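You operate a simulated robot arm through the tools that you are given. There is no shell and no other tool. Be economical: measure what you need, move in short steps, check, and stop when the job is done.

You run a simulated robot arm. Do the job below in one go: nothing can be reset, and whatever is moved stays where it is left.

## Task
Put things in order on the hooks end of the workbench. At the end: the green jelly cup (marked "FRESH") stands on top of the black heat diffuser; the yellow lemon stands where the green apple stood; the green toffee tin stands where the green jelly cup stood; the green apple stands where the green toffee tin stood; whatever was shut is shut again. Leave all else as you found it, and nothing knocked over.
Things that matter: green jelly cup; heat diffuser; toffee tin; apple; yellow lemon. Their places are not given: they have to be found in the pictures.

It is judged by the outcome, as a careful person would: the job done as asked, and still so three seconds after it is handed in. It fails if anything else is knocked over, pushed out of place, dropped, spilled or broken.

## Robot
A 7-joint arm with a two-finger parallel gripper, fixed in place. Base frame: the origin is at the foot of the arm, x ahead of it, y to its left, z up; the work surface is at about z = -1. Lengths are in mm, angles in rad, forces in N, time in s.
With the tool pointing down near the work surface it reaches from about 240 to 620 mm from the base axis. Its first joint turns from -1.152 to 1.152 rad. Payload 2.6 kg.
The TCP is the grasp point between the finger pads, 30 mm short of the fingertips. In the tool frame z runs along the fingers and y along their closing line. Largest opening 94 mm; finger width 28, thickness 10; the body of the gripper, 50 by 96 mm, starts 55 mm behind the TCP.
Orientation is that of the tool frame in the base frame, as a unit quaternion [w, x, y, z]. With the fingers straight down and closing along the base's y, the tool's x points along the base's -x, its y along +y and its z along -z.

## Interface
- The arm moves only by the tool arm_command. Its argument "increments" is a list of rows, each a list of 3 entries, a list of its own where there are three numbers: the shift along the tool's x, y, z in mm, then the turn, a rotation vector about the tool's x, y, z in rad, then the finger opening in mm, from 0 to 94. In form: [[[x, y, z], [ax, ay, az], hand], ...]. A call has 1 to 10 rows; each row is the pose to reach, as a shift and turn from the pose commanded when the call began, along the tool's axes at that moment. Each row takes 0.2 s and may step no farther than 50 mm and 0.15 rad from the row before; otherwise, or with a gripper value out of range, the whole call is refused. Where a pose cannot be reached the arm comes as near as it can. A force on the tool above 40 N (or 10 N above the force at the start of the call, whichever is more), or a blocked arm, ends the call early, and 0.2 s more pass. Each finger travels about 72 mm/s and halts on what it meets, pressing with about 24 N; the grip force reading is that of the motor and also rises with nothing between the fingers. The clock runs only during rows and for 0.2 s after the last one: add rows that repeat a pose to give the fingers time. It gives the time, the measured TCP pose, the force on the tool (base axes), the opening and the grip force at its end, in the units of the frame above (readings bear some noise).
- Cameras (640 x 400 px; columns grow to the right, rows downward): "scene" is fixed at [47.8, 443.7, 565.3]; the picture's right is [-0.63, -0.77, 0.00], its down [-0.44, 0.36, -0.82] and it looks along [0.64, -0.52, -0.57] (base axes); focal length 317 px, centre (320, 200). "wrist" rides on the gripper at [-37, 0, -58] in the tool frame; the picture's right is [0.00, -1.00, 0.00], its down [0.97, 0.00, -0.24] and it looks along [0.24, 0.00, 0.97] (tool axes); focal length 218 px, centre (320, 200).
- camera(camera): a new picture of that camera. No time passes.
- probe_pixels(camera, pixels): there is no depth. For up to 12 entries [column, row, z] of the newest picture of that camera ("zoom" is the newest enlarged one), the place [x, y] in the base frame at which the ray of that pixel passes the height z, good to about 2 mm. No time passes.
- close_up(camera, box): a new picture of the part [left, top, right, bottom] of that camera's present view, enlarged. No time passes.
- hand_in(): hands the job in; it is judged then, once.

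Work in short steps. Measure before you move; look again where a grasp or a placing could have gone wrong, and mend it. You have 80 turns and 38 pictures in all, those below and enlarged ones among them. Open the gripper and draw the arm clear of the work before you hand the job in, unless the task says otherwise; then end with one line.

The tools are called after "Request:" as name(argument=value, ...) on one line, values as JSON. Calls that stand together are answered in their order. arm_command: Moves the arm, as the interface text tells. Its arguments: {"type":"object","properties":{"increments":{"type":"array","items":{"type":"array"}}},"required":["increments"]} The other tools are called the same way: camera (camera) takes a picture; probe_pixels (camera, pixels) gives the place at which the rays of pixels pass given heights; close_up (camera, box) takes an enlarged picture of a part of a camera's view; hand_in () hands the job in.

At the start:

```text
time: 0.0
position: [395.9, -4.1, 363.9]
tcp_rot: [-0.001, 0.0, 1.0, 0.0]
force: [-0.2, -1.1, 0.3]
opening: 94.2
gripper_force: 0.1
```

scene: 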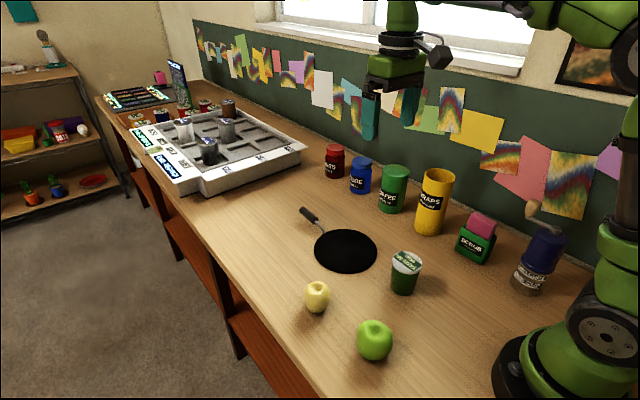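
wrist: 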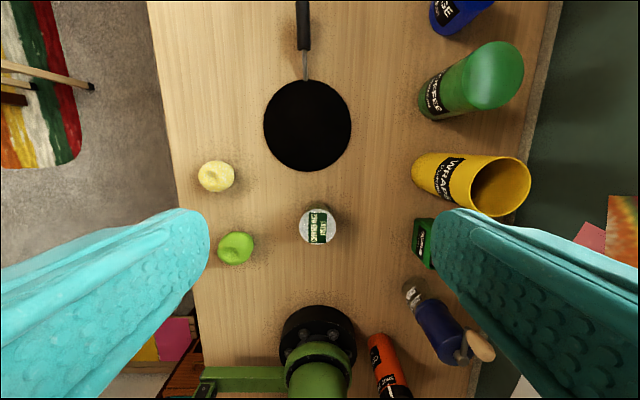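

The scene shows the jelly cup near (405,272), diffuser (345,250), lemon (317,297), apple (374,340), and a green tin (393,190). I take close-ups to read labels.

Request:
close_up(camera="scene", box=[280, 130, 600, 370])

Request:
close_up(camera="scene", box=[310, 130, 470, 250])

```text
1.67 times, centred on (440, 250) of scene
```

zoom: 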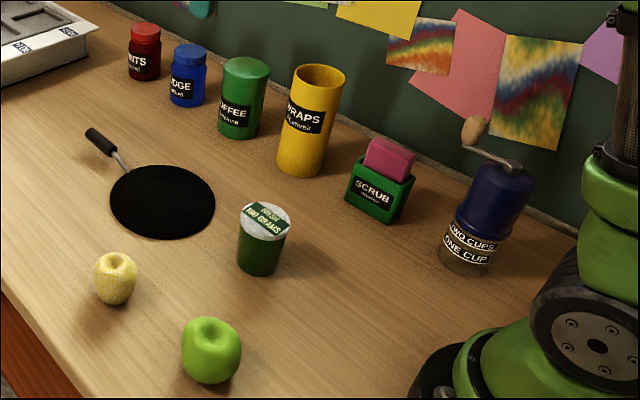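

```text
3.33 times, centred on (390, 190) of scene
```

zoom: 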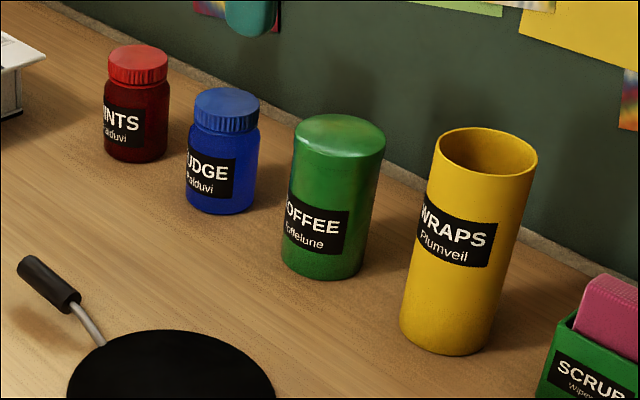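

The tin's label reads "?OFFEE"; I look from the wrist to read it and the cup's lid, and look at the far end.

Request:
close_up(camera="wrist", box=[390, 30, 550, 130])

Request:
close_up(camera="scene", box=[376, 240, 440, 300])

Request:
close_up(camera="scene", box=[80, 50, 320, 200])

```text
4.00 times, centred on (470, 80) of wrist
```

zoom: 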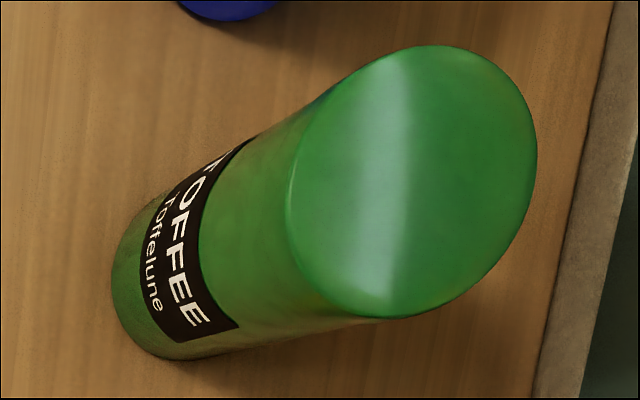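

```text
6.67 times, centred on (408, 270) of scene
```

zoom: 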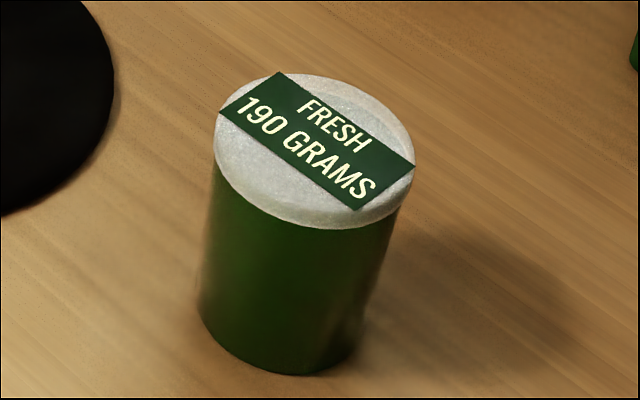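

```text
2.67 times, centred on (200, 125) of scene
```

zoom: 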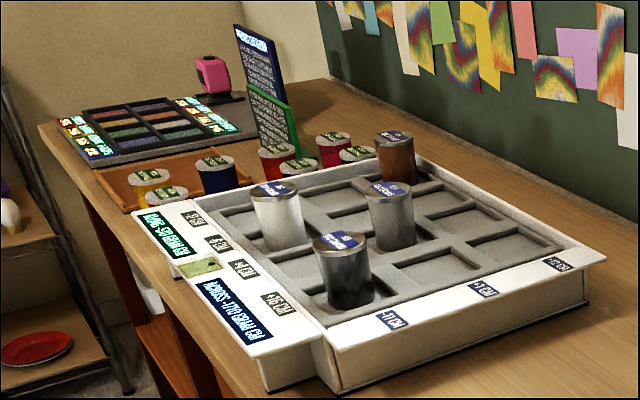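

I probe the objects' rays from both cameras at several heights to find position and height.

Request:
probe_pixels(camera="wrist", pixels=[[318, 223, 0], [318, 223, 70], [307, 126, 0], [307, 126, 15], [216, 176, 25], [236, 247, 30], [491, 75, 110], [491, 75, 0], [425, 111, 0], [264, 126, 5], [351, 126, 5], [216, 176, 50]])

Request:
probe_pixels(camera="scene", pixels=[[407, 261, 70], [407, 261, 50], [404, 296, 0], [346, 251, 0], [346, 251, 15], [317, 297, 25], [374, 340, 30], [396, 172, 110], [396, 172, 90], [390, 213, 0], [316, 313, 0], [373, 361, 0]])

```text
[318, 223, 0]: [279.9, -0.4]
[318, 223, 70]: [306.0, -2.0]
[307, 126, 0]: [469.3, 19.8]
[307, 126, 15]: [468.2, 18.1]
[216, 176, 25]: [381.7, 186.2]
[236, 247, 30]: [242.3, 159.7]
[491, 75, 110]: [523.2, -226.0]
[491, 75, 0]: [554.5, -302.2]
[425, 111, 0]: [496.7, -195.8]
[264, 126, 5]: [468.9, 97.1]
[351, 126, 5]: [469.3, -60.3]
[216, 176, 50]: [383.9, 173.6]
```

```text
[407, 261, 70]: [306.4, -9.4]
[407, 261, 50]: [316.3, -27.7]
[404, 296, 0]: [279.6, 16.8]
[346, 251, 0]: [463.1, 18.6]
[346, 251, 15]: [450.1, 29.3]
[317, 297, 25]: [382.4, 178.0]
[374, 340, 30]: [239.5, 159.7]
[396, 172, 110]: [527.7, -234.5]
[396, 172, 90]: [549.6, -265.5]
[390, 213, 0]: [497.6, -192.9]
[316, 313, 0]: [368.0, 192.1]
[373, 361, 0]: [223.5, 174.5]
```

Estimates: cup (305,-4) top ~70; diffuser centre (468,19) thin; lemon (382,178); apple (241,160); tin (524,-228) top ~110. I move above the cup and look from there.

Request:
arm_command(increments=[[[23, 0, 41], [0, 0, 0], 94], [[46, 0, 82], [0, 0, 0], 94], [[69, 0, 123], [0, 0, 0], 94], [[91, 0, 160], [0, 0, 0], 94], [[91, 0, 160], [0, 0, 0], 94]])

Request:
camera(camera="wrist")

```text
time: 1.2
position: [305.2, -4.8, 203.3]
tcp_rot: [0.0, 0.0, 1.0, 0.0]
force: [-0.8, -0.4, 0.6]
opening: 93.7
gripper_force: 0.1
```

```text
30 pictures are left
```

wrist: 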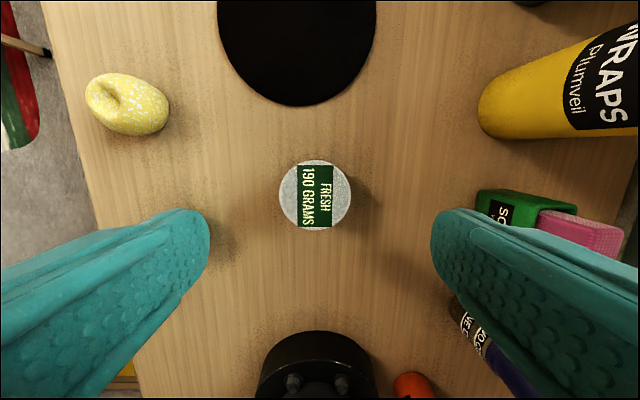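

Lid centre is at (315,195) spanning columns 279–351; I probe it, along with the base-edge points.

Request:
probe_pixels(camera="wrist", pixels=[[315, 195, 70], [315, 195, 60], [279, 195, 70], [351, 195, 70], [315, 160, 70], [315, 231, 70], [315, 195, 80], [297, 105, 5], [128, 103, 30]])

```text
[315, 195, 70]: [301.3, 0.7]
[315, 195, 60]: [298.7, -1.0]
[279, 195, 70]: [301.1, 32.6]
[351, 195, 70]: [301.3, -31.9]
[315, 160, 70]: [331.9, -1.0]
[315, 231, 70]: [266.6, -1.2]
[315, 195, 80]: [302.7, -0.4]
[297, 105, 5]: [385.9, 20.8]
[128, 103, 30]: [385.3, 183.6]
```

Cup centre ≈ (302,-0.5), top ≈ 78. I descend to z≈55 with open fingers, then close.

Request:
arm_command(increments=[[[3, 4, 40], [0, 0, 0], 94], [[3, 4, 80], [0, 0, 0], 94], [[3, 4, 115], [0, 0, 0], 94], [[3, 4, 148], [0, 0, 0], 94], [[3, 4, 148], [0, 0, 0], 94], [[3, 4, 148], [0, 0, 0], 70], [[3, 4, 148], [0, 0, 0], 50], [[3, 4, 148], [0, 0, 0], 50]])

```text
time: 3.0
position: [302.1, 0.4, 55.3]
tcp_rot: [0.001, 0.0, 1.0, 0.0]
force: [-0.3, 0.4, 0.5]
opening: 62.2
gripper_force: 23.7
```

Gripped at 62 mm. I lift 60 mm and carry it towards above the diffuser centre.

Request:
arm_command(increments=[[[0, 0, -30], [0, 0, 0], 50], [[0, 0, -60], [0, 0, 0], 50], [[-40, 5, -60], [0, 0, 0], 50], [[-80, 10, -60], [0, 0, 0], 50], [[-120, 15, -60], [0, 0, 0], 50], [[-150, 19, -60], [0, 0, 0], 50], [[-165, 19, -60], [0, 0, 0], 50], [[-165, 19, -60], [0, 0, 0], 50]])

Request:
camera(camera="scene")

```text
time: 4.8
position: [468.6, 18.4, 115.9]
tcp_rot: [0.0, 0.0, 1.0, 0.0]
force: [-0.1, -0.1, -1.9]
opening: 62.4
gripper_force: 23.6
```

```text
29 pictures are left
```

scene: 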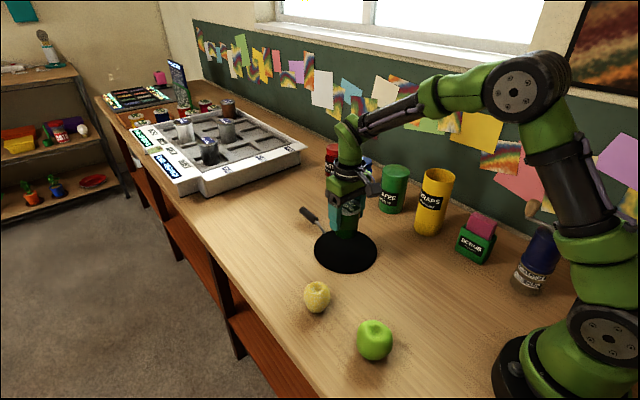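

The cup is held over the disc. I lower it gently, watching force.

Request:
arm_command(increments=[[[1, 1, 25], [0, 0, 0], 50], [[1, 1, 45], [0, 0, 0], 50], [[1, 1, 50], [0, 0, 0], 50], [[1, 1, 52], [0, 0, 0], 50], [[1, 1, 52], [0, 0, 0], 50]])

Request:
close_up(camera="scene", box=[300, 180, 400, 280])

```text
time: 6.0
position: [466.7, 20.4, 63.2]
tcp_rot: [0.0, 0.0, 1.0, 0.0]
force: [-0.3, 0.1, -1.8]
opening: 62.2
gripper_force: 23.4
```

```text
4.00 times, centred on (350, 230) of scene
```

zoom: 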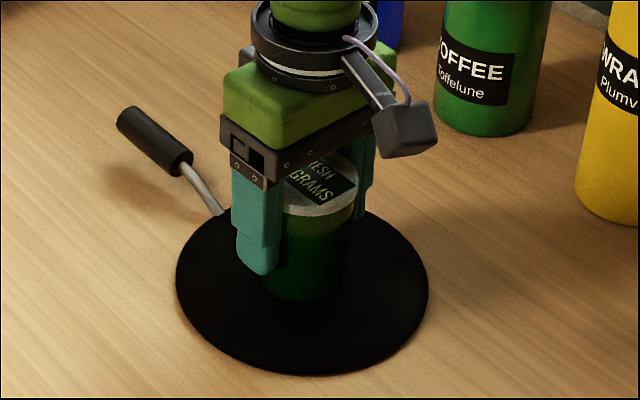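

Force still equals the cup's weight (-1.8 N), so it is not yet in contact. I lower in 1 mm rows.

Request:
arm_command(increments=[[[0, 0, 1], [0, 0, 0], 50], [[0, 0, 2], [0, 0, 0], 50], [[0, 0, 3], [0, 0, 0], 50], [[0, 0, 3], [0, 0, 0], 50]])

```text
time: 7.0
position: [465.9, 20.3, 62.4]
tcp_rot: [0.002, -0.001, 1.0, 0.0]
force: [-6.1, -1.8, 20.3]
opening: 62.5
gripper_force: 23.8
```

Contact at z≈62.5. I ease back 2.5 mm to take off the load, then open.

Request:
arm_command(increments=[[[0, 0, -2], [0, 0, 0], 50], [[0, 0, -2], [0, 0, 0], 50]])

```text
time: 7.6
position: [464.3, 19.8, 62.2]
tcp_rot: [0.0, 0.0, 1.0, 0.0]
force: [1.0, -0.1, 1.9]
opening: 61.9
gripper_force: 24.3
```

The load is nearly zero; I open and rise straight up.

Request:
arm_command(increments=[[[0, 0, 0], [0, 0, 0], 75], [[0, 0, 0], [0, 0, 0], 94], [[0, 0, 0], [0, 0, 0], 94], [[0, 0, -40], [0, 0, 0], 94], [[0, 0, -85], [0, 0, 0], 94], [[0, 0, -130], [0, 0, 0], 94], [[0, 0, -175], [0, 0, 0], 94], [[0, 0, -175], [0, 0, 0], 94]])

Request:
camera(camera="wrist")

```text
time: 9.4
position: [464.7, 19.7, 237.5]
tcp_rot: [0.0, 0.001, 1.0, -0.001]
force: [0.0, -0.1, 0.2]
opening: 93.9
gripper_force: 0.1
```

```text
27 pictures are left
```

wrist: 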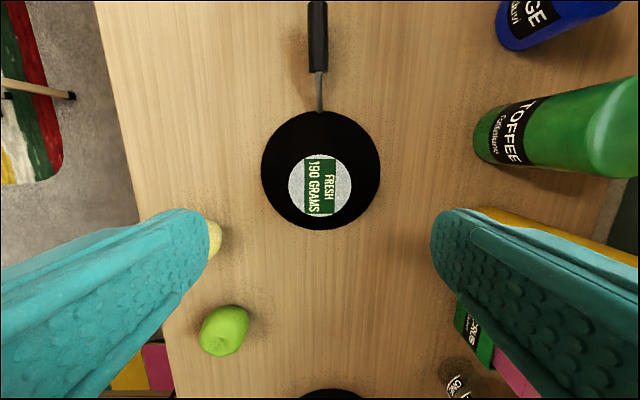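

The cup stands on the disc. I move over to above the tin at this height and check the disc location from this picture first.

Request:
probe_pixels(camera="wrist", pixels=[[261, 170, 6], [380, 170, 6], [320, 111, 6], [320, 230, 6], [474, 140, 0], [525, 135, 60]])

Request:
arm_command(increments=[[[-10, -40, 0], [0, 0, 0], 94], [[-20, -80, 0], [0, 0, 0], 94], [[-30, -120, 0], [0, 0, 0], 94], [[-40, -165, 0], [0, 0, 0], 94], [[-50, -210, 0], [0, 0, 0], 94], [[-59, -248, 0], [0, 0, 0], 94], [[-59, -248, 0], [0, 0, 0], 94]])

Request:
camera(camera="wrist")

```text
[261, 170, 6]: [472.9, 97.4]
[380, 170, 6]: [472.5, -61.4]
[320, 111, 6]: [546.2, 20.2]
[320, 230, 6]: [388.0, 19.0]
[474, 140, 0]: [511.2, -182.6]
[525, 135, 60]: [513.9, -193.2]
```

```text
time: 11.0
position: [525.7, -230.4, 239.5]
tcp_rot: [0.0, 0.001, 1.0, 0.0]
force: [0.1, -0.7, 0.1]
opening: 94.0
gripper_force: 0.1
```

```text
26 pictures are left
```

wrist: 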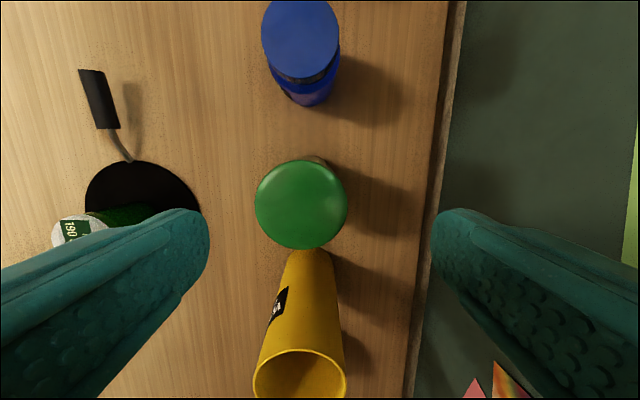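

Tin top spans columns 255–348, centre (301,203). I probe for several heights to fix centre and diameter.

Request:
probe_pixels(camera="wrist", pixels=[[301.5, 203, 110], [301.5, 203, 120], [301.5, 203, 130], [255, 203, 120], [348, 203, 120], [301, 158, 120], [301, 250, 120], [277, 270, 160], [301, 260, 100], [254, 375, 150], [346, 375, 150], [440, 203, 0]])

Request:
probe_pixels(camera="scene", pixels=[[396, 173, 110], [396, 173, 120], [396, 173, 130]])

```text
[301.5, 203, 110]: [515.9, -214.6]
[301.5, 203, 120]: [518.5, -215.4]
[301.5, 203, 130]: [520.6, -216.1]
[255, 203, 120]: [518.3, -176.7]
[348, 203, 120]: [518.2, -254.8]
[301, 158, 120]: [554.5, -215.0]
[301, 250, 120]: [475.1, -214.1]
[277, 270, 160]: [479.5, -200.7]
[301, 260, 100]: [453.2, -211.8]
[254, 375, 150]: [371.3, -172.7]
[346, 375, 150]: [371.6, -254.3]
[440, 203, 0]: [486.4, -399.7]
```

```text
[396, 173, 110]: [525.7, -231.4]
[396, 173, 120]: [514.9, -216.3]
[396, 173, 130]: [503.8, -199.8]
```

Tin: centre (516,-215.5), top ≈121, diameter ≈78. I align first, then descend to z≈85 and close.

Request:
arm_command(increments=[[[9.7, 15, 0], [0, 0, 0], 94], [[9.7, 15, 40], [0, 0, 0], 94], [[9.7, 15, 75], [0, 0, 0], 94], [[9.7, 15, 85], [0, 0, 0], 94], [[9.7, 15, 85], [0, 0, 0], 94]])

Request:
camera(camera="wrist")

```text
time: 12.2
position: [515.2, -212.9, 153.2]
tcp_rot: [-0.001, 0.0, 1.0, 0.0]
force: [0.3, -0.6, 0.6]
opening: 94.0
gripper_force: 0.2
```

```text
25 pictures are left
```

wrist: 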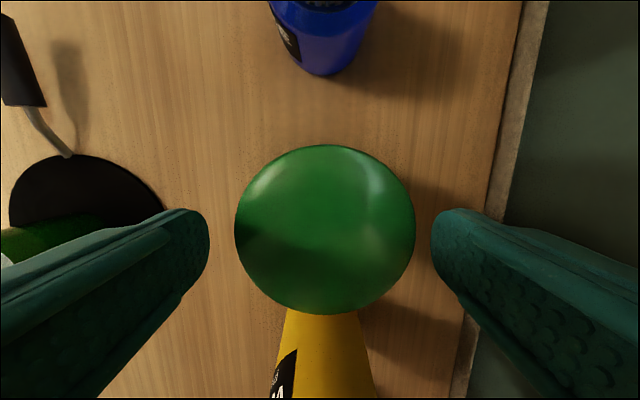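

Tin spans columns 235–416 (centre 325), about 2 mm to -y of mid-fingers. I correct by -2 mm and descend to z≈85.

Request:
arm_command(increments=[[[0, -2, 0], [0, 0, 0], 94], [[0, -2, 20], [0, 0, 0], 94], [[0, -2, 40], [0, 0, 0], 94], [[0, -2, 55], [0, 0, 0], 94], [[0, -2, 68], [0, 0, 0], 94], [[0, -2, 68], [0, 0, 0], 80], [[0, -2, 68], [0, 0, 0], 66], [[0, -2, 68], [0, 0, 0], 66]])

```text
time: 14.0
position: [515.5, -216.5, 84.2]
tcp_rot: [0.001, 0.0, 1.0, 0.001]
force: [0.2, 0.0, -1.7]
opening: 75.1
gripper_force: 24.0
```

Gripped at 75 mm. I lift 130 mm, check, then carry it.

Request:
arm_command(increments=[[[0, 0, -10], [0, 0, 0], 66], [[0, 0, -50], [0, 0, 0], 66], [[0, 0, -90], [0, 0, 0], 66], [[0, 0, -130], [0, 0, 0], 66], [[0, 0, -150], [0, 0, 0], 66], [[0, 40, -150], [0, 0, 0], 66], [[0, 80, -150], [0, 0, 0], 66], [[0, 80, -150], [0, 0, 0], 66]])

Request:
camera(camera="scene")

```text
time: 15.8
position: [514.1, -136.1, 236.8]
tcp_rot: [0.0, 0.0, 1.0, -0.001]
force: [-0.1, -0.3, -1.1]
opening: 75.2
gripper_force: 23.7
```

```text
24 pictures are left
```

scene: 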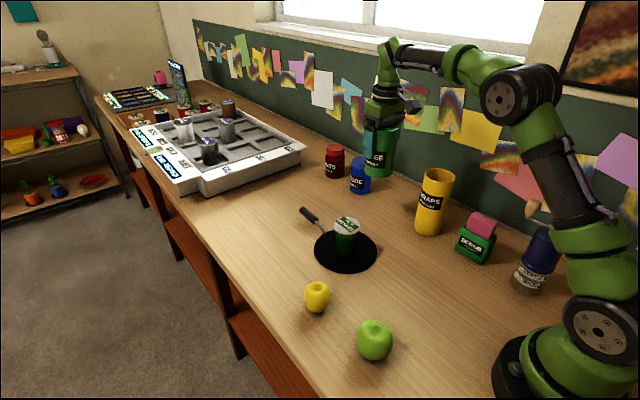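

The tin is held and clear. I carry it to above the cup's old place (302,-0.5).

Request:
arm_command(increments=[[[35, 22, 0], [0, 0, 0], 66], [[71, 45, 0], [0, 0, 0], 66], [[107, 68, 0], [0, 0, 0], 66], [[143, 91, 0], [0, 0, 0], 66], [[179, 114, 0], [0, 0, 0], 66], [[212, 135.6, 0], [0, 0, 0], 66], [[212, 135.6, 40], [0, 0, 0], 66], [[212, 135.6, 85], [0, 0, 0], 66], [[212, 135.6, 130], [0, 0, 0], 66], [[212, 135.6, 130], [0, 0, 0], 66]])

```text
time: 18.0
position: [305.2, 0.5, 101.3]
tcp_rot: [-0.001, 0.0, 1.0, 0.0]
force: [0.4, 0.3, -0.2]
opening: 75.1
gripper_force: 23.8
```

At (305,0.5,101). I nudge +2 mm in tool x, lower to just above contact, then read.

Request:
arm_command(increments=[[[2, -1, 6], [0, 0, 0], 66], [[2, -1, 12], [0, 0, 0], 66], [[2, -1, 12], [0, 0, 0], 66], [[2, -1, 12], [0, 0, 0], 66]])

```text
time: 19.0
position: [301.6, 0.5, 91.0]
tcp_rot: [-0.001, 0.0, 1.0, 0.0]
force: [0.8, -0.5, -1.4]
opening: 75.3
gripper_force: 23.8
```

Now at z≈91, not in contact. I lower in small steps until contact.

Request:
arm_command(increments=[[[0, 0, 2], [0, 0, 0], 66], [[0, 0, 4], [0, 0, 0], 66], [[0, 0, 5], [0, 0, 0], 66], [[0, 0, 5], [0, 0, 0], 66]])

```text
time: 20.0
position: [301.5, -0.5, 87.2]
tcp_rot: [0.0, 0.0, 1.0, 0.0]
force: [-0.2, 0.7, -0.7]
opening: 75.1
gripper_force: 24.0
```

Force is still just the weight; I continue in 1 mm rows.

Request:
arm_command(increments=[[[0, 0, 1], [0, 0, 0], 66], [[0, 0, 2], [0, 0, 0], 66], [[0, 0, 3], [0, 0, 0], 66], [[0, 0, 3], [0, 0, 0], 66]])

```text
time: 21.0
position: [301.2, 0.3, 86.0]
tcp_rot: [0.0, 0.001, 1.0, 0.0]
force: [-0.4, 0.3, -1.0]
opening: 75.1
gripper_force: 23.9
```

Still no contact; another 1–3 mm.

Request:
arm_command(increments=[[[0, 0, 1], [0, 0, 0], 66], [[0, 0, 2], [0, 0, 0], 66], [[0, 0, 2], [0, 0, 0], 66]])

```text
time: 21.8
position: [302.1, 0.8, 83.6]
tcp_rot: [0.0, -0.001, 1.0, -0.001]
force: [-1.6, 1.0, 4.9]
opening: 74.9
gripper_force: 24.2
```

Contact (force +4.9 N at z≈83.6). I open and rise.

Request:
arm_command(increments=[[[0, 0, 0], [0, 0, 0], 85], [[0, 0, 0], [0, 0, 0], 94], [[0, 0, 0], [0, 0, 0], 94], [[0, 0, -30], [0, 0, 0], 94], [[0, 0, -70], [0, 0, 0], 94], [[0, 0, -110], [0, 0, 0], 94], [[0, 0, -150], [0, 0, 0], 94], [[0, 0, -150], [0, 0, 0], 94]])

Request:
camera(camera="wrist")

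```text
time: 23.6
position: [300.3, 0.8, 234.9]
tcp_rot: [0.0, 0.0, 1.0, 0.0]
force: [0.2, -0.1, 0.3]
opening: 93.8
gripper_force: 0.1
```

```text
23 pictures are left
```

wrist: 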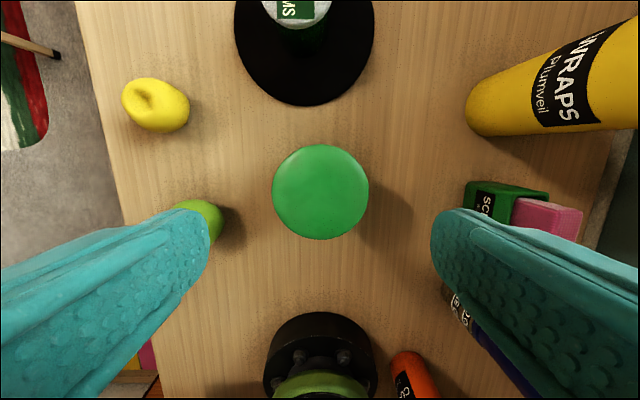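

Tin placed. I move above the apple (241,160) at z≈200 and look.

Request:
arm_command(increments=[[[13, 40, 0], [0, 0, 0], 94], [[27, 80, 0], [0, 0, 0], 94], [[42, 120, 10], [0, 0, 0], 94], [[59, 159, 30], [0, 0, 0], 94], [[59, 159, 45], [0, 0, 0], 94], [[59, 159, 45], [0, 0, 0], 94]])

Request:
camera(camera="wrist")

```text
time: 25.0
position: [242.8, 158.2, 187.4]
tcp_rot: [0.0, 0.0, 1.0, 0.0]
force: [0.2, -0.3, -0.6]
opening: 94.1
gripper_force: 0.0
```

```text
22 pictures are left
```

wrist: 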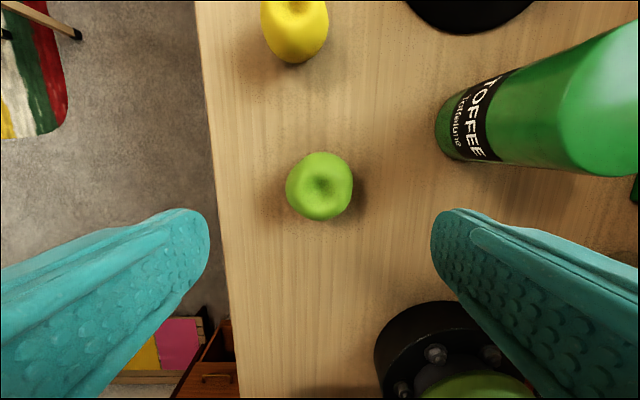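

Apple spans columns 286–353, rows 152–221. I probe those at mid-height; also the lemon (295,30).

Request:
probe_pixels(camera="wrist", pixels=[[320, 186, 35], [286, 186, 35], [353, 186, 35], [320, 152, 35], [320, 221, 35], [322, 183, 60], [295, 30, 30]])

Request:
probe_pixels(camera="scene", pixels=[[374, 340, 35], [374, 340, 30], [374, 323, 60], [317, 297, 30], [317, 297, 35]])

```text
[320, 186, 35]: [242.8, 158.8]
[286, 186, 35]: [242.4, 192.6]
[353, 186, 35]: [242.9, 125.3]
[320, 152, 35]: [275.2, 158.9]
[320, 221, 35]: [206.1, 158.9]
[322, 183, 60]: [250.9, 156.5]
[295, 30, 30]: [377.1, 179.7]
```

```text
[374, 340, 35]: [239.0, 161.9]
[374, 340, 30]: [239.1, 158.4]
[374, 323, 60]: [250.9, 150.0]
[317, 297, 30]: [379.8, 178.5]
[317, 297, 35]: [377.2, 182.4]
```

Apple centre (242,159), diameter ≈66. I descend to z≈36 and close.

Request:
arm_command(increments=[[[0.5, 0.5, 40], [0, 0, 0], 94], [[0.5, 0.5, 80], [0, 0, 0], 94], [[0.5, 0.5, 115], [0, 0, 0], 94], [[0.5, 0.5, 140], [0, 0, 0], 94], [[0.5, 0.5, 151], [0, 0, 0], 94], [[0.5, 0.5, 151], [0, 0, 0], 94], [[0.5, 0.5, 151], [0, 0, 0], 75], [[0.5, 0.5, 151], [0, 0, 0], 55], [[0.5, 0.5, 151], [0, 0, 0], 55]])

```text
time: 27.0
position: [241.7, 157.8, 35.9]
tcp_rot: [0.0, 0.0, 1.0, 0.0]
force: [-0.1, -0.1, -0.3]
opening: 65.3
gripper_force: 24.3
```

Gripped at 65 mm. I lift 180 mm and move out in +x, keeping the tool high.

Request:
arm_command(increments=[[[0, 0, -10], [0, 0, 0], 55], [[0, 0, -55], [0, 0, 0], 55], [[0, 0, -100], [0, 0, 0], 55], [[0, 0, -145], [0, 0, 0], 55], [[0, 0, -185], [0, 0, 0], 55], [[-35, -30, -185], [0, 0, 0], 55], [[-70, -60, -185], [0, 0, 0], 55], [[-105, -90, -185], [0, 0, 0], 55], [[-140, -120, -185], [0, 0, 0], 55], [[-140, -120, -185], [0, 0, 0], 55]])

```text
time: 29.2
position: [382.0, 39.9, 222.6]
tcp_rot: [0.0, 0.0, 1.0, 0.0]
force: [0.1, 0.6, -0.9]
opening: 65.7
gripper_force: 24.0
```

Still held (65.7). I carry on to above the tin's old place (515.5,-215.5).

Request:
arm_command(increments=[[[-22, -38, 0], [0, 0, 0], 55], [[-44, -76, 0], [0, 0, 0], 55], [[-66, -114, 0], [0, 0, 0], 55], [[-88, -152, 0], [0, 0, 0], 55], [[-106, -190, 0], [0, 0, 0], 55], [[-120, -228, 0], [0, 0, 0], 55], [[-133.5, -255, 0], [0, 0, 0], 55], [[-133.5, -255, 0], [0, 0, 0], 55]])

Request:
camera(camera="wrist")

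```text
time: 31.0
position: [515.2, -215.7, 221.7]
tcp_rot: [0.0, 0.0, 1.0, 0.0]
force: [-0.5, 1.1, -1.9]
opening: 65.3
gripper_force: 24.2
```

```text
21 pictures are left
```

wrist: 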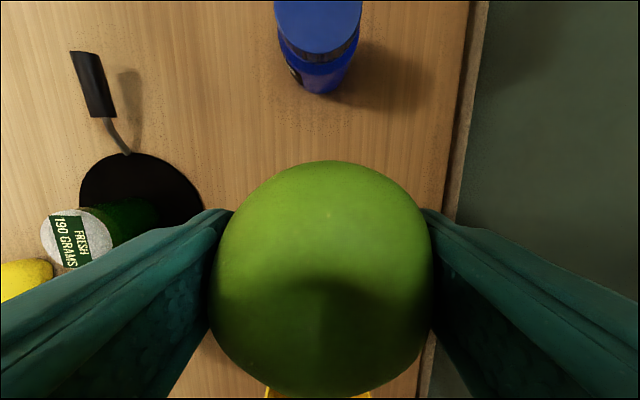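

Before descending deep, I check clearance to the blue jar and yellow canister, as the gripper body will be lower than with the tin.

Request:
probe_pixels(camera="scene", pixels=[[360, 193, 0], [361, 160, 80], [361, 160, 90], [361, 160, 100], [428, 235, 0], [437, 173, 150], [437, 173, 160], [437, 173, 170]])

Request:
probe_pixels(camera="wrist", pixels=[[320, 94, 0], [320, 50, 80], [320, 50, 90], [318, 20, 90]])

Request:
close_up(camera="scene", box=[310, 60, 470, 260])

```text
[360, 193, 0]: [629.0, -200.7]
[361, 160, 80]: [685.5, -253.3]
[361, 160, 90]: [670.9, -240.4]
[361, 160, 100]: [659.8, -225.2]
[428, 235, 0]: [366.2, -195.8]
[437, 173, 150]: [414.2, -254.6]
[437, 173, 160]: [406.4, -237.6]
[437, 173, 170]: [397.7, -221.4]
```

```text
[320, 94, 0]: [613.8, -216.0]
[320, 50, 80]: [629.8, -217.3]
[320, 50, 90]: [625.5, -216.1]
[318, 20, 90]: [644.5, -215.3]
```

```text
2.00 times, centred on (390, 160) of scene
```

zoom: 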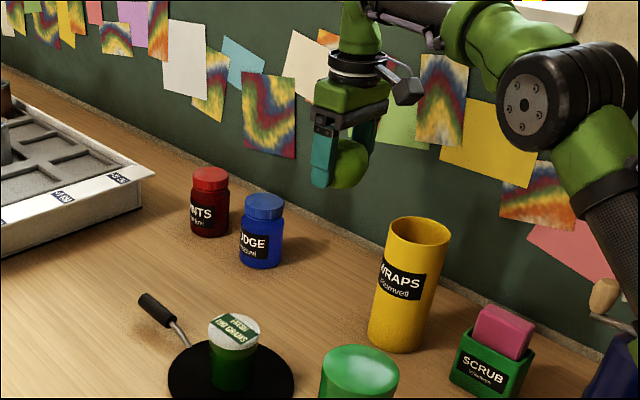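

The grey block on the gripper sits (triangulated) about 85 mm to tool +x and only ~112 mm above the TCP: descending here would hit the yellow canister (x up to ~435, top ~165). I turn the tool +1.5 rad about its z so the block points to +y.

Request:
arm_command(increments=[[[0, 0, 0], [0, 0, 0.15], 55], [[0, 0, 0], [0, 0, 0.3], 55], [[0, 0, 0], [0, 0, 0.45], 55], [[0, 0, 0], [0, 0, 0.6], 55], [[0, 0, 0], [0, 0, 0.75], 55], [[0, 0, 0], [0, 0, 0.9], 55], [[0, 0, 0], [0, 0, 1.05], 55], [[0, 0, 0], [0, 0, 1.2], 55], [[0, 0, 0], [0, 0, 1.35], 55], [[0, 0, 0], [0, 0, 1.5], 55]])

Request:
close_up(camera="scene", box=[310, 60, 470, 260])

```text
time: 33.2
position: [514.2, -215.1, 222.5]
tcp_rot: [-0.001, 0.683, 0.731, 0.0]
force: [0.1, -0.2, -2.1]
opening: 65.5
gripper_force: 24.1
```

```text
2.00 times, centred on (390, 160) of scene
```

zoom: 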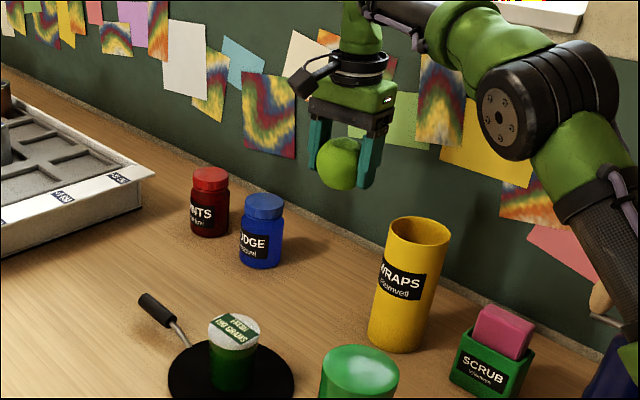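

The block now points to +y; the fingers line up along x, clear on both sides. I descend to z≈41.

Request:
arm_command(increments=[[[0, 0, 45], [0, 0, 0], 55], [[0, 0, 90], [0, 0, 0], 55], [[0, 0, 130], [0, 0, 0], 55], [[0, 0, 160], [0, 0, 0], 55], [[0, 0, 176], [0, 0, 0], 55], [[0, 0, 181], [0, 0, 0], 55], [[0, 0, 181], [0, 0, 0], 55]])

Request:
close_up(camera="scene", box=[310, 100, 470, 240])

```text
time: 34.8
position: [515.2, -217.6, 40.0]
tcp_rot: [0.0, 0.681, 0.732, 0.0]
force: [0.0, -0.5, -1.4]
opening: 65.5
gripper_force: 24.2
```

```text
2.86 times, centred on (390, 170) of scene
```

zoom: 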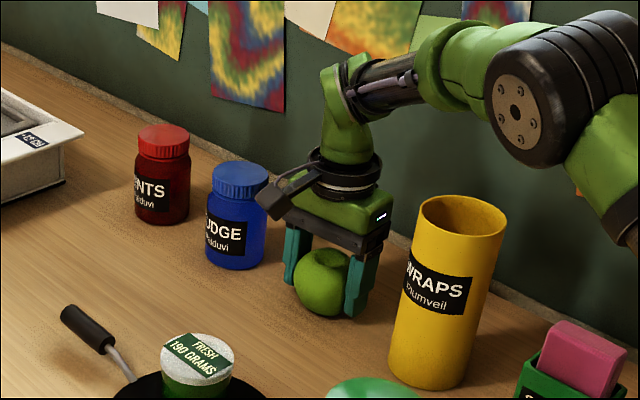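

Clear of neighbours. I lower in 1 mm steps to contact (expected near z≈36).

Request:
arm_command(increments=[[[1, 0, 1], [0, 0, 0], 55], [[1, 0, 2], [0, 0, 0], 55], [[1, 0, 3], [0, 0, 0], 55], [[1, 0, 3.5], [0, 0, 0], 55], [[1, 0, 3.5], [0, 0, 0], 55]])

```text
time: 36.0
position: [514.0, -214.7, 37.1]
tcp_rot: [-0.001, 0.681, 0.732, 0.0]
force: [1.1, 0.0, -1.7]
opening: 65.5
gripper_force: 24.1
```

No contact yet; 2 mm more.

Request:
arm_command(increments=[[[0, 0, 0.7], [0, 0, 0], 55], [[0, 0, 1.4], [0, 0, 0], 55], [[0, 0, 2], [0, 0, 0], 55], [[0, 0, 2], [0, 0, 0], 55]])

```text
time: 37.0
position: [515.9, -215.8, 37.6]
tcp_rot: [0.002, 0.681, 0.733, 0.001]
force: [-4.1, 0.7, 16.4]
opening: 65.3
gripper_force: 24.1
```

Contact (+16 N). I ease up 1 mm, open to 84 and, after a pause, rise straight.

Request:
arm_command(increments=[[[0, 0, -1], [0, 0, 0], 55], [[0, 0, -1], [0, 0, 0], 70], [[0, 0, -1], [0, 0, 0], 84], [[0, 0, -1], [0, 0, 0], 84], [[0, 0, -30], [0, 0, 0], 84], [[0, 0, -75], [0, 0, 0], 84], [[0, 0, -120], [0, 0, 0], 84], [[0, 0, -165], [0, 0, 0], 84], [[0, 0, -190], [0, 0, 0], 84], [[0, 0, -190], [0, 0, 0], 84]])

Request:
camera(camera="wrist")

Request:
camera(camera="scene")

```text
time: 39.2
position: [514.5, -214.8, 227.9]
tcp_rot: [0.0, 0.682, 0.731, -0.001]
force: [-0.2, -0.2, 0.4]
opening: 84.0
gripper_force: 0.1
```

```text
17 pictures are left
```

wrist: 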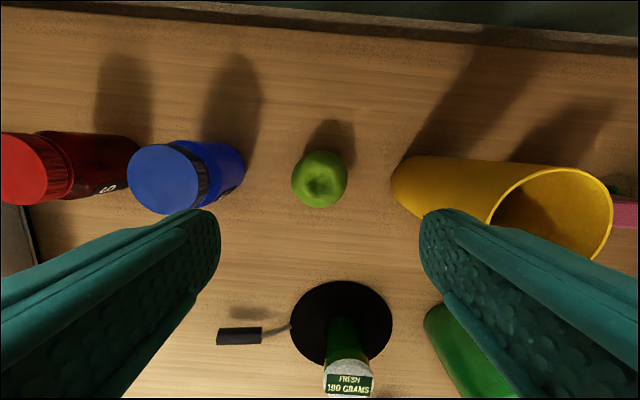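

```text
16 pictures are left
```

scene: 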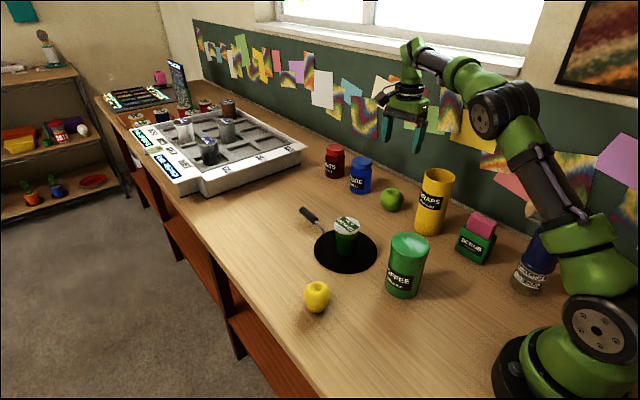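

The apple stands in the tin's old place. I return toward the lemon (≈378,180), turning the tool back meanwhile.

Request:
arm_command(increments=[[[40.3, -10.8, 0], [0, 0, -0.15], 84], [[80.6, -21.6, 0], [0, 0, -0.3], 84], [[120.9, -32.4, 0], [0, 0, -0.45], 84], [[161.2, -43.2, 0], [0, 0, -0.6], 94], [[201.5, -54, 0], [0, 0, -0.75], 94], [[241.8, -64.8, 0], [0, 0, -0.9], 94], [[282.1, -75.6, 0], [0, 0, -1.05], 94], [[322.4, -86.4, 0], [0, 0, -1.2], 94], [[362.7, -97.2, 0], [0, 0, -1.35], 94], [[403, -108, 0], [0, 0, -1.5], 94]])

Request:
camera(camera="wrist")

```text
time: 41.4
position: [376.5, 179.6, 226.3]
tcp_rot: [0.001, -0.001, 1.0, 0.0]
force: [0.7, -0.9, 0.5]
opening: 94.3
gripper_force: 0.0
```

```text
15 pictures are left
```

wrist: 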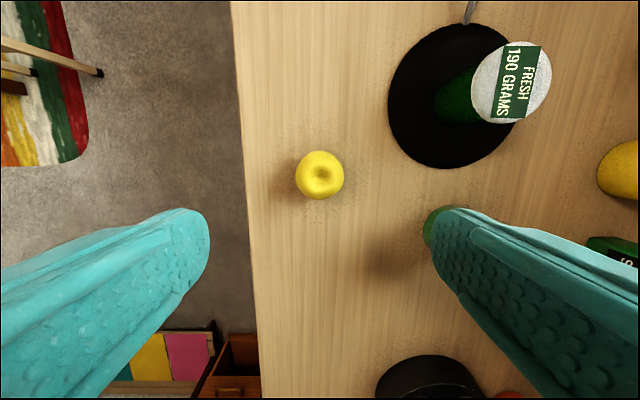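

Lemon spans columns 295–344, rows 151–200 (centre 319.5,175.5). I probe it.

Request:
probe_pixels(camera="wrist", pixels=[[319.5, 175.5, 30], [295, 175.5, 30], [344, 175.5, 30], [319.5, 151, 30], [319.5, 200, 30], [513, 83, 85]])

```text
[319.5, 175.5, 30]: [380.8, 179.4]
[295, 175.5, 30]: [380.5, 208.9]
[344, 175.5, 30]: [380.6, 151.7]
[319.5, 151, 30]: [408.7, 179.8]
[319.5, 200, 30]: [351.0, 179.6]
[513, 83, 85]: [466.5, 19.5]
```

Lemon centre (380.3,179.6), diameter ≈56. I descend to z≈35 and close.

Request:
arm_command(increments=[[[-3.8, 0, 45], [0, 0, 0], 94], [[-3.8, 0, 90], [0, 0, 0], 94], [[-3.8, 0, 135], [0, 0, 0], 94], [[-3.8, 0, 170], [0, 0, 0], 94], [[-3.8, 0, 191], [0, 0, 0], 94], [[-3.8, 0, 191], [0, 0, 0], 80], [[-3.8, 0, 191], [0, 0, 0], 60], [[-3.8, 0, 191], [0, 0, 0], 45], [[-3.8, 0, 191], [0, 0, 0], 45]])

```text
time: 43.4
position: [381.8, 178.5, 33.4]
tcp_rot: [0.0, 0.001, 1.0, 0.0]
force: [-0.3, 0.3, -0.2]
opening: 54.8
gripper_force: 23.4
```

Gripped at 55 mm. I lift 60 mm, carry to the apple's old place (242,159), and come down to just above contact.

Request:
arm_command(increments=[[[0, 0, -20], [0, 0, 0], 45], [[0, 0, -60], [0, 0, 0], 45], [[40, -6, -60], [0, 0, 0], 45], [[80, -12, -60], [0, 0, 0], 45], [[115, -17, -60], [0, 0, 0], 45], [[138.5, -20.5, -60], [0, 0, 0], 45], [[138.5, -20.5, -60], [0, 0, 0], 45], [[138.5, -20.5, -25], [0, 0, 0], 45], [[138.5, -20.5, -5], [0, 0, 0], 45], [[138.5, -20.5, -5], [0, 0, 0], 45]])

```text
time: 45.6
position: [244.5, 159.1, 39.0]
tcp_rot: [0.001, 0.0, 1.0, 0.001]
force: [-0.5, -0.6, -1.6]
opening: 54.7
gripper_force: 24.2
```

Held and above the target; I lower in 1 mm steps with a 1 mm x correction.

Request:
arm_command(increments=[[[1, 0, 1.5], [0, 0, 0], 45], [[1, 0, 3], [0, 0, 0], 45], [[1, 0, 4], [0, 0, 0], 45], [[1, 0, 4], [0, 0, 0], 45]])

```text
time: 46.6
position: [243.5, 159.0, 35.6]
tcp_rot: [-0.001, -0.001, 1.0, 0.0]
force: [-1.0, -0.2, -0.4]
opening: 54.5
gripper_force: 24.2
```

Near contact; one more millimetre or so.

Request:
arm_command(increments=[[[0.5, 0, 0.7], [0, 0, 0], 45], [[0.5, 0, 1.4], [0, 0, 0], 45], [[0.5, 0, 1.4], [0, 0, 0], 45]])

```text
time: 47.4
position: [243.0, 158.8, 35.4]
tcp_rot: [0.001, 0.001, 1.0, 0.0]
force: [-1.7, -1.6, 10.1]
opening: 54.4
gripper_force: 24.0
```

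Contact (+10 N). I ease up 0.5 mm, open, and rise.

Request:
arm_command(increments=[[[0, 0, -0.5], [0, 0, 0], 45], [[0, 0, -0.5], [0, 0, 0], 65], [[0, 0, -0.5], [0, 0, 0], 85], [[0, 0, -0.5], [0, 0, 0], 90], [[0, 0, -30], [0, 0, 0], 90], [[0, 0, -75], [0, 0, 0], 90], [[0, 0, -120], [0, 0, 0], 90], [[0, 0, -165], [0, 0, 0], 90], [[0, 0, -210], [0, 0, 0], 90], [[0, 0, -210], [0, 0, 0], 90]])

Request:
camera(camera="wrist")

Request:
camera(camera="scene")

```text
time: 49.6
position: [242.4, 159.9, 244.8]
tcp_rot: [0.001, 0.0, 1.0, 0.001]
force: [0.0, 0.0, 0.0]
opening: 90.0
gripper_force: 0.1
```

```text
14 pictures are left
```

wrist: 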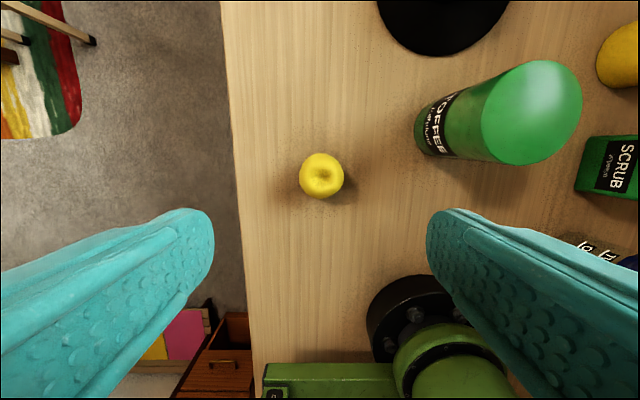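

```text
13 pictures are left
```

scene: 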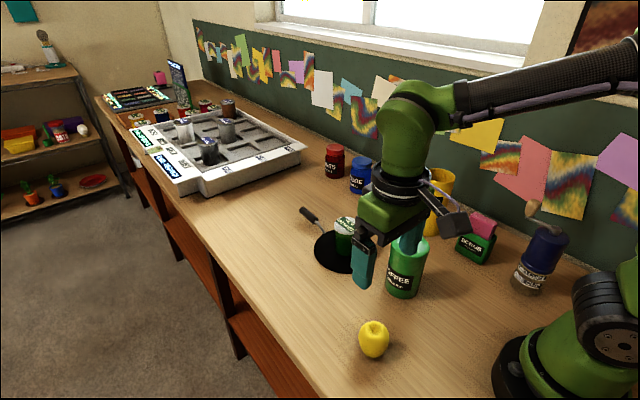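

All placed. I draw the arm back to its starting area and take a final look.

Request:
arm_command(increments=[[[0, 0, -40], [0, 0, 0], 90], [[-25, -27, -60], [0, 0, 0], 90], [[-50, -54, -80], [0, 0, 0], 90], [[-77, -82, -100], [0, 0, 0], 90], [[-104, -110, -119], [0, 0, 0], 90], [[-130, -138, -119], [0, 0, 0], 90], [[-154, -164, -119], [0, 0, 0], 94], [[-154, -164, -119], [0, 0, 0], 94]])

Request:
camera(camera="scene")

Request:
camera(camera="wrist")

```text
time: 51.4
position: [394.7, -7.2, 364.6]
tcp_rot: [0.0, 0.0, 1.0, 0.0]
force: [0.0, 0.3, 0.7]
opening: 94.0
gripper_force: 0.0
```

```text
12 pictures are left
```

scene: 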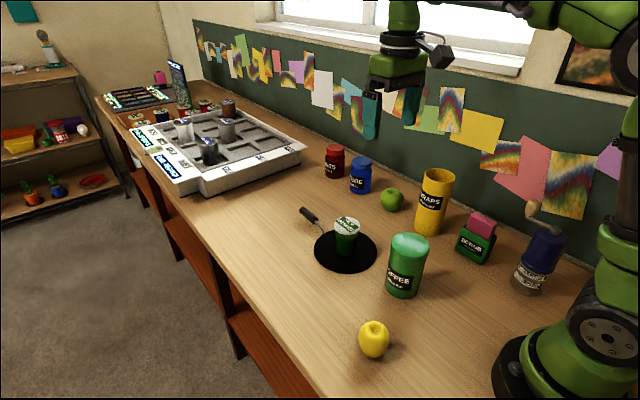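

```text
11 pictures are left
```

wrist: 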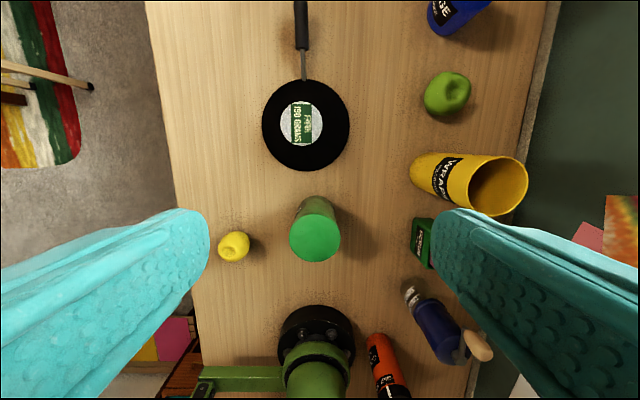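

All four items stand as asked, the neighbours are unchanged, and the arm is clear; I hand in.

Request:
hand_in()

```text
The job is handed in.
```

The job is handed in: the jelly cup stands on the heat diffuser, the toffee tin where the cup was, the apple where the tin was and the lemon where the apple was; nothing was opened, and nothing else looks moved in the final pictures.
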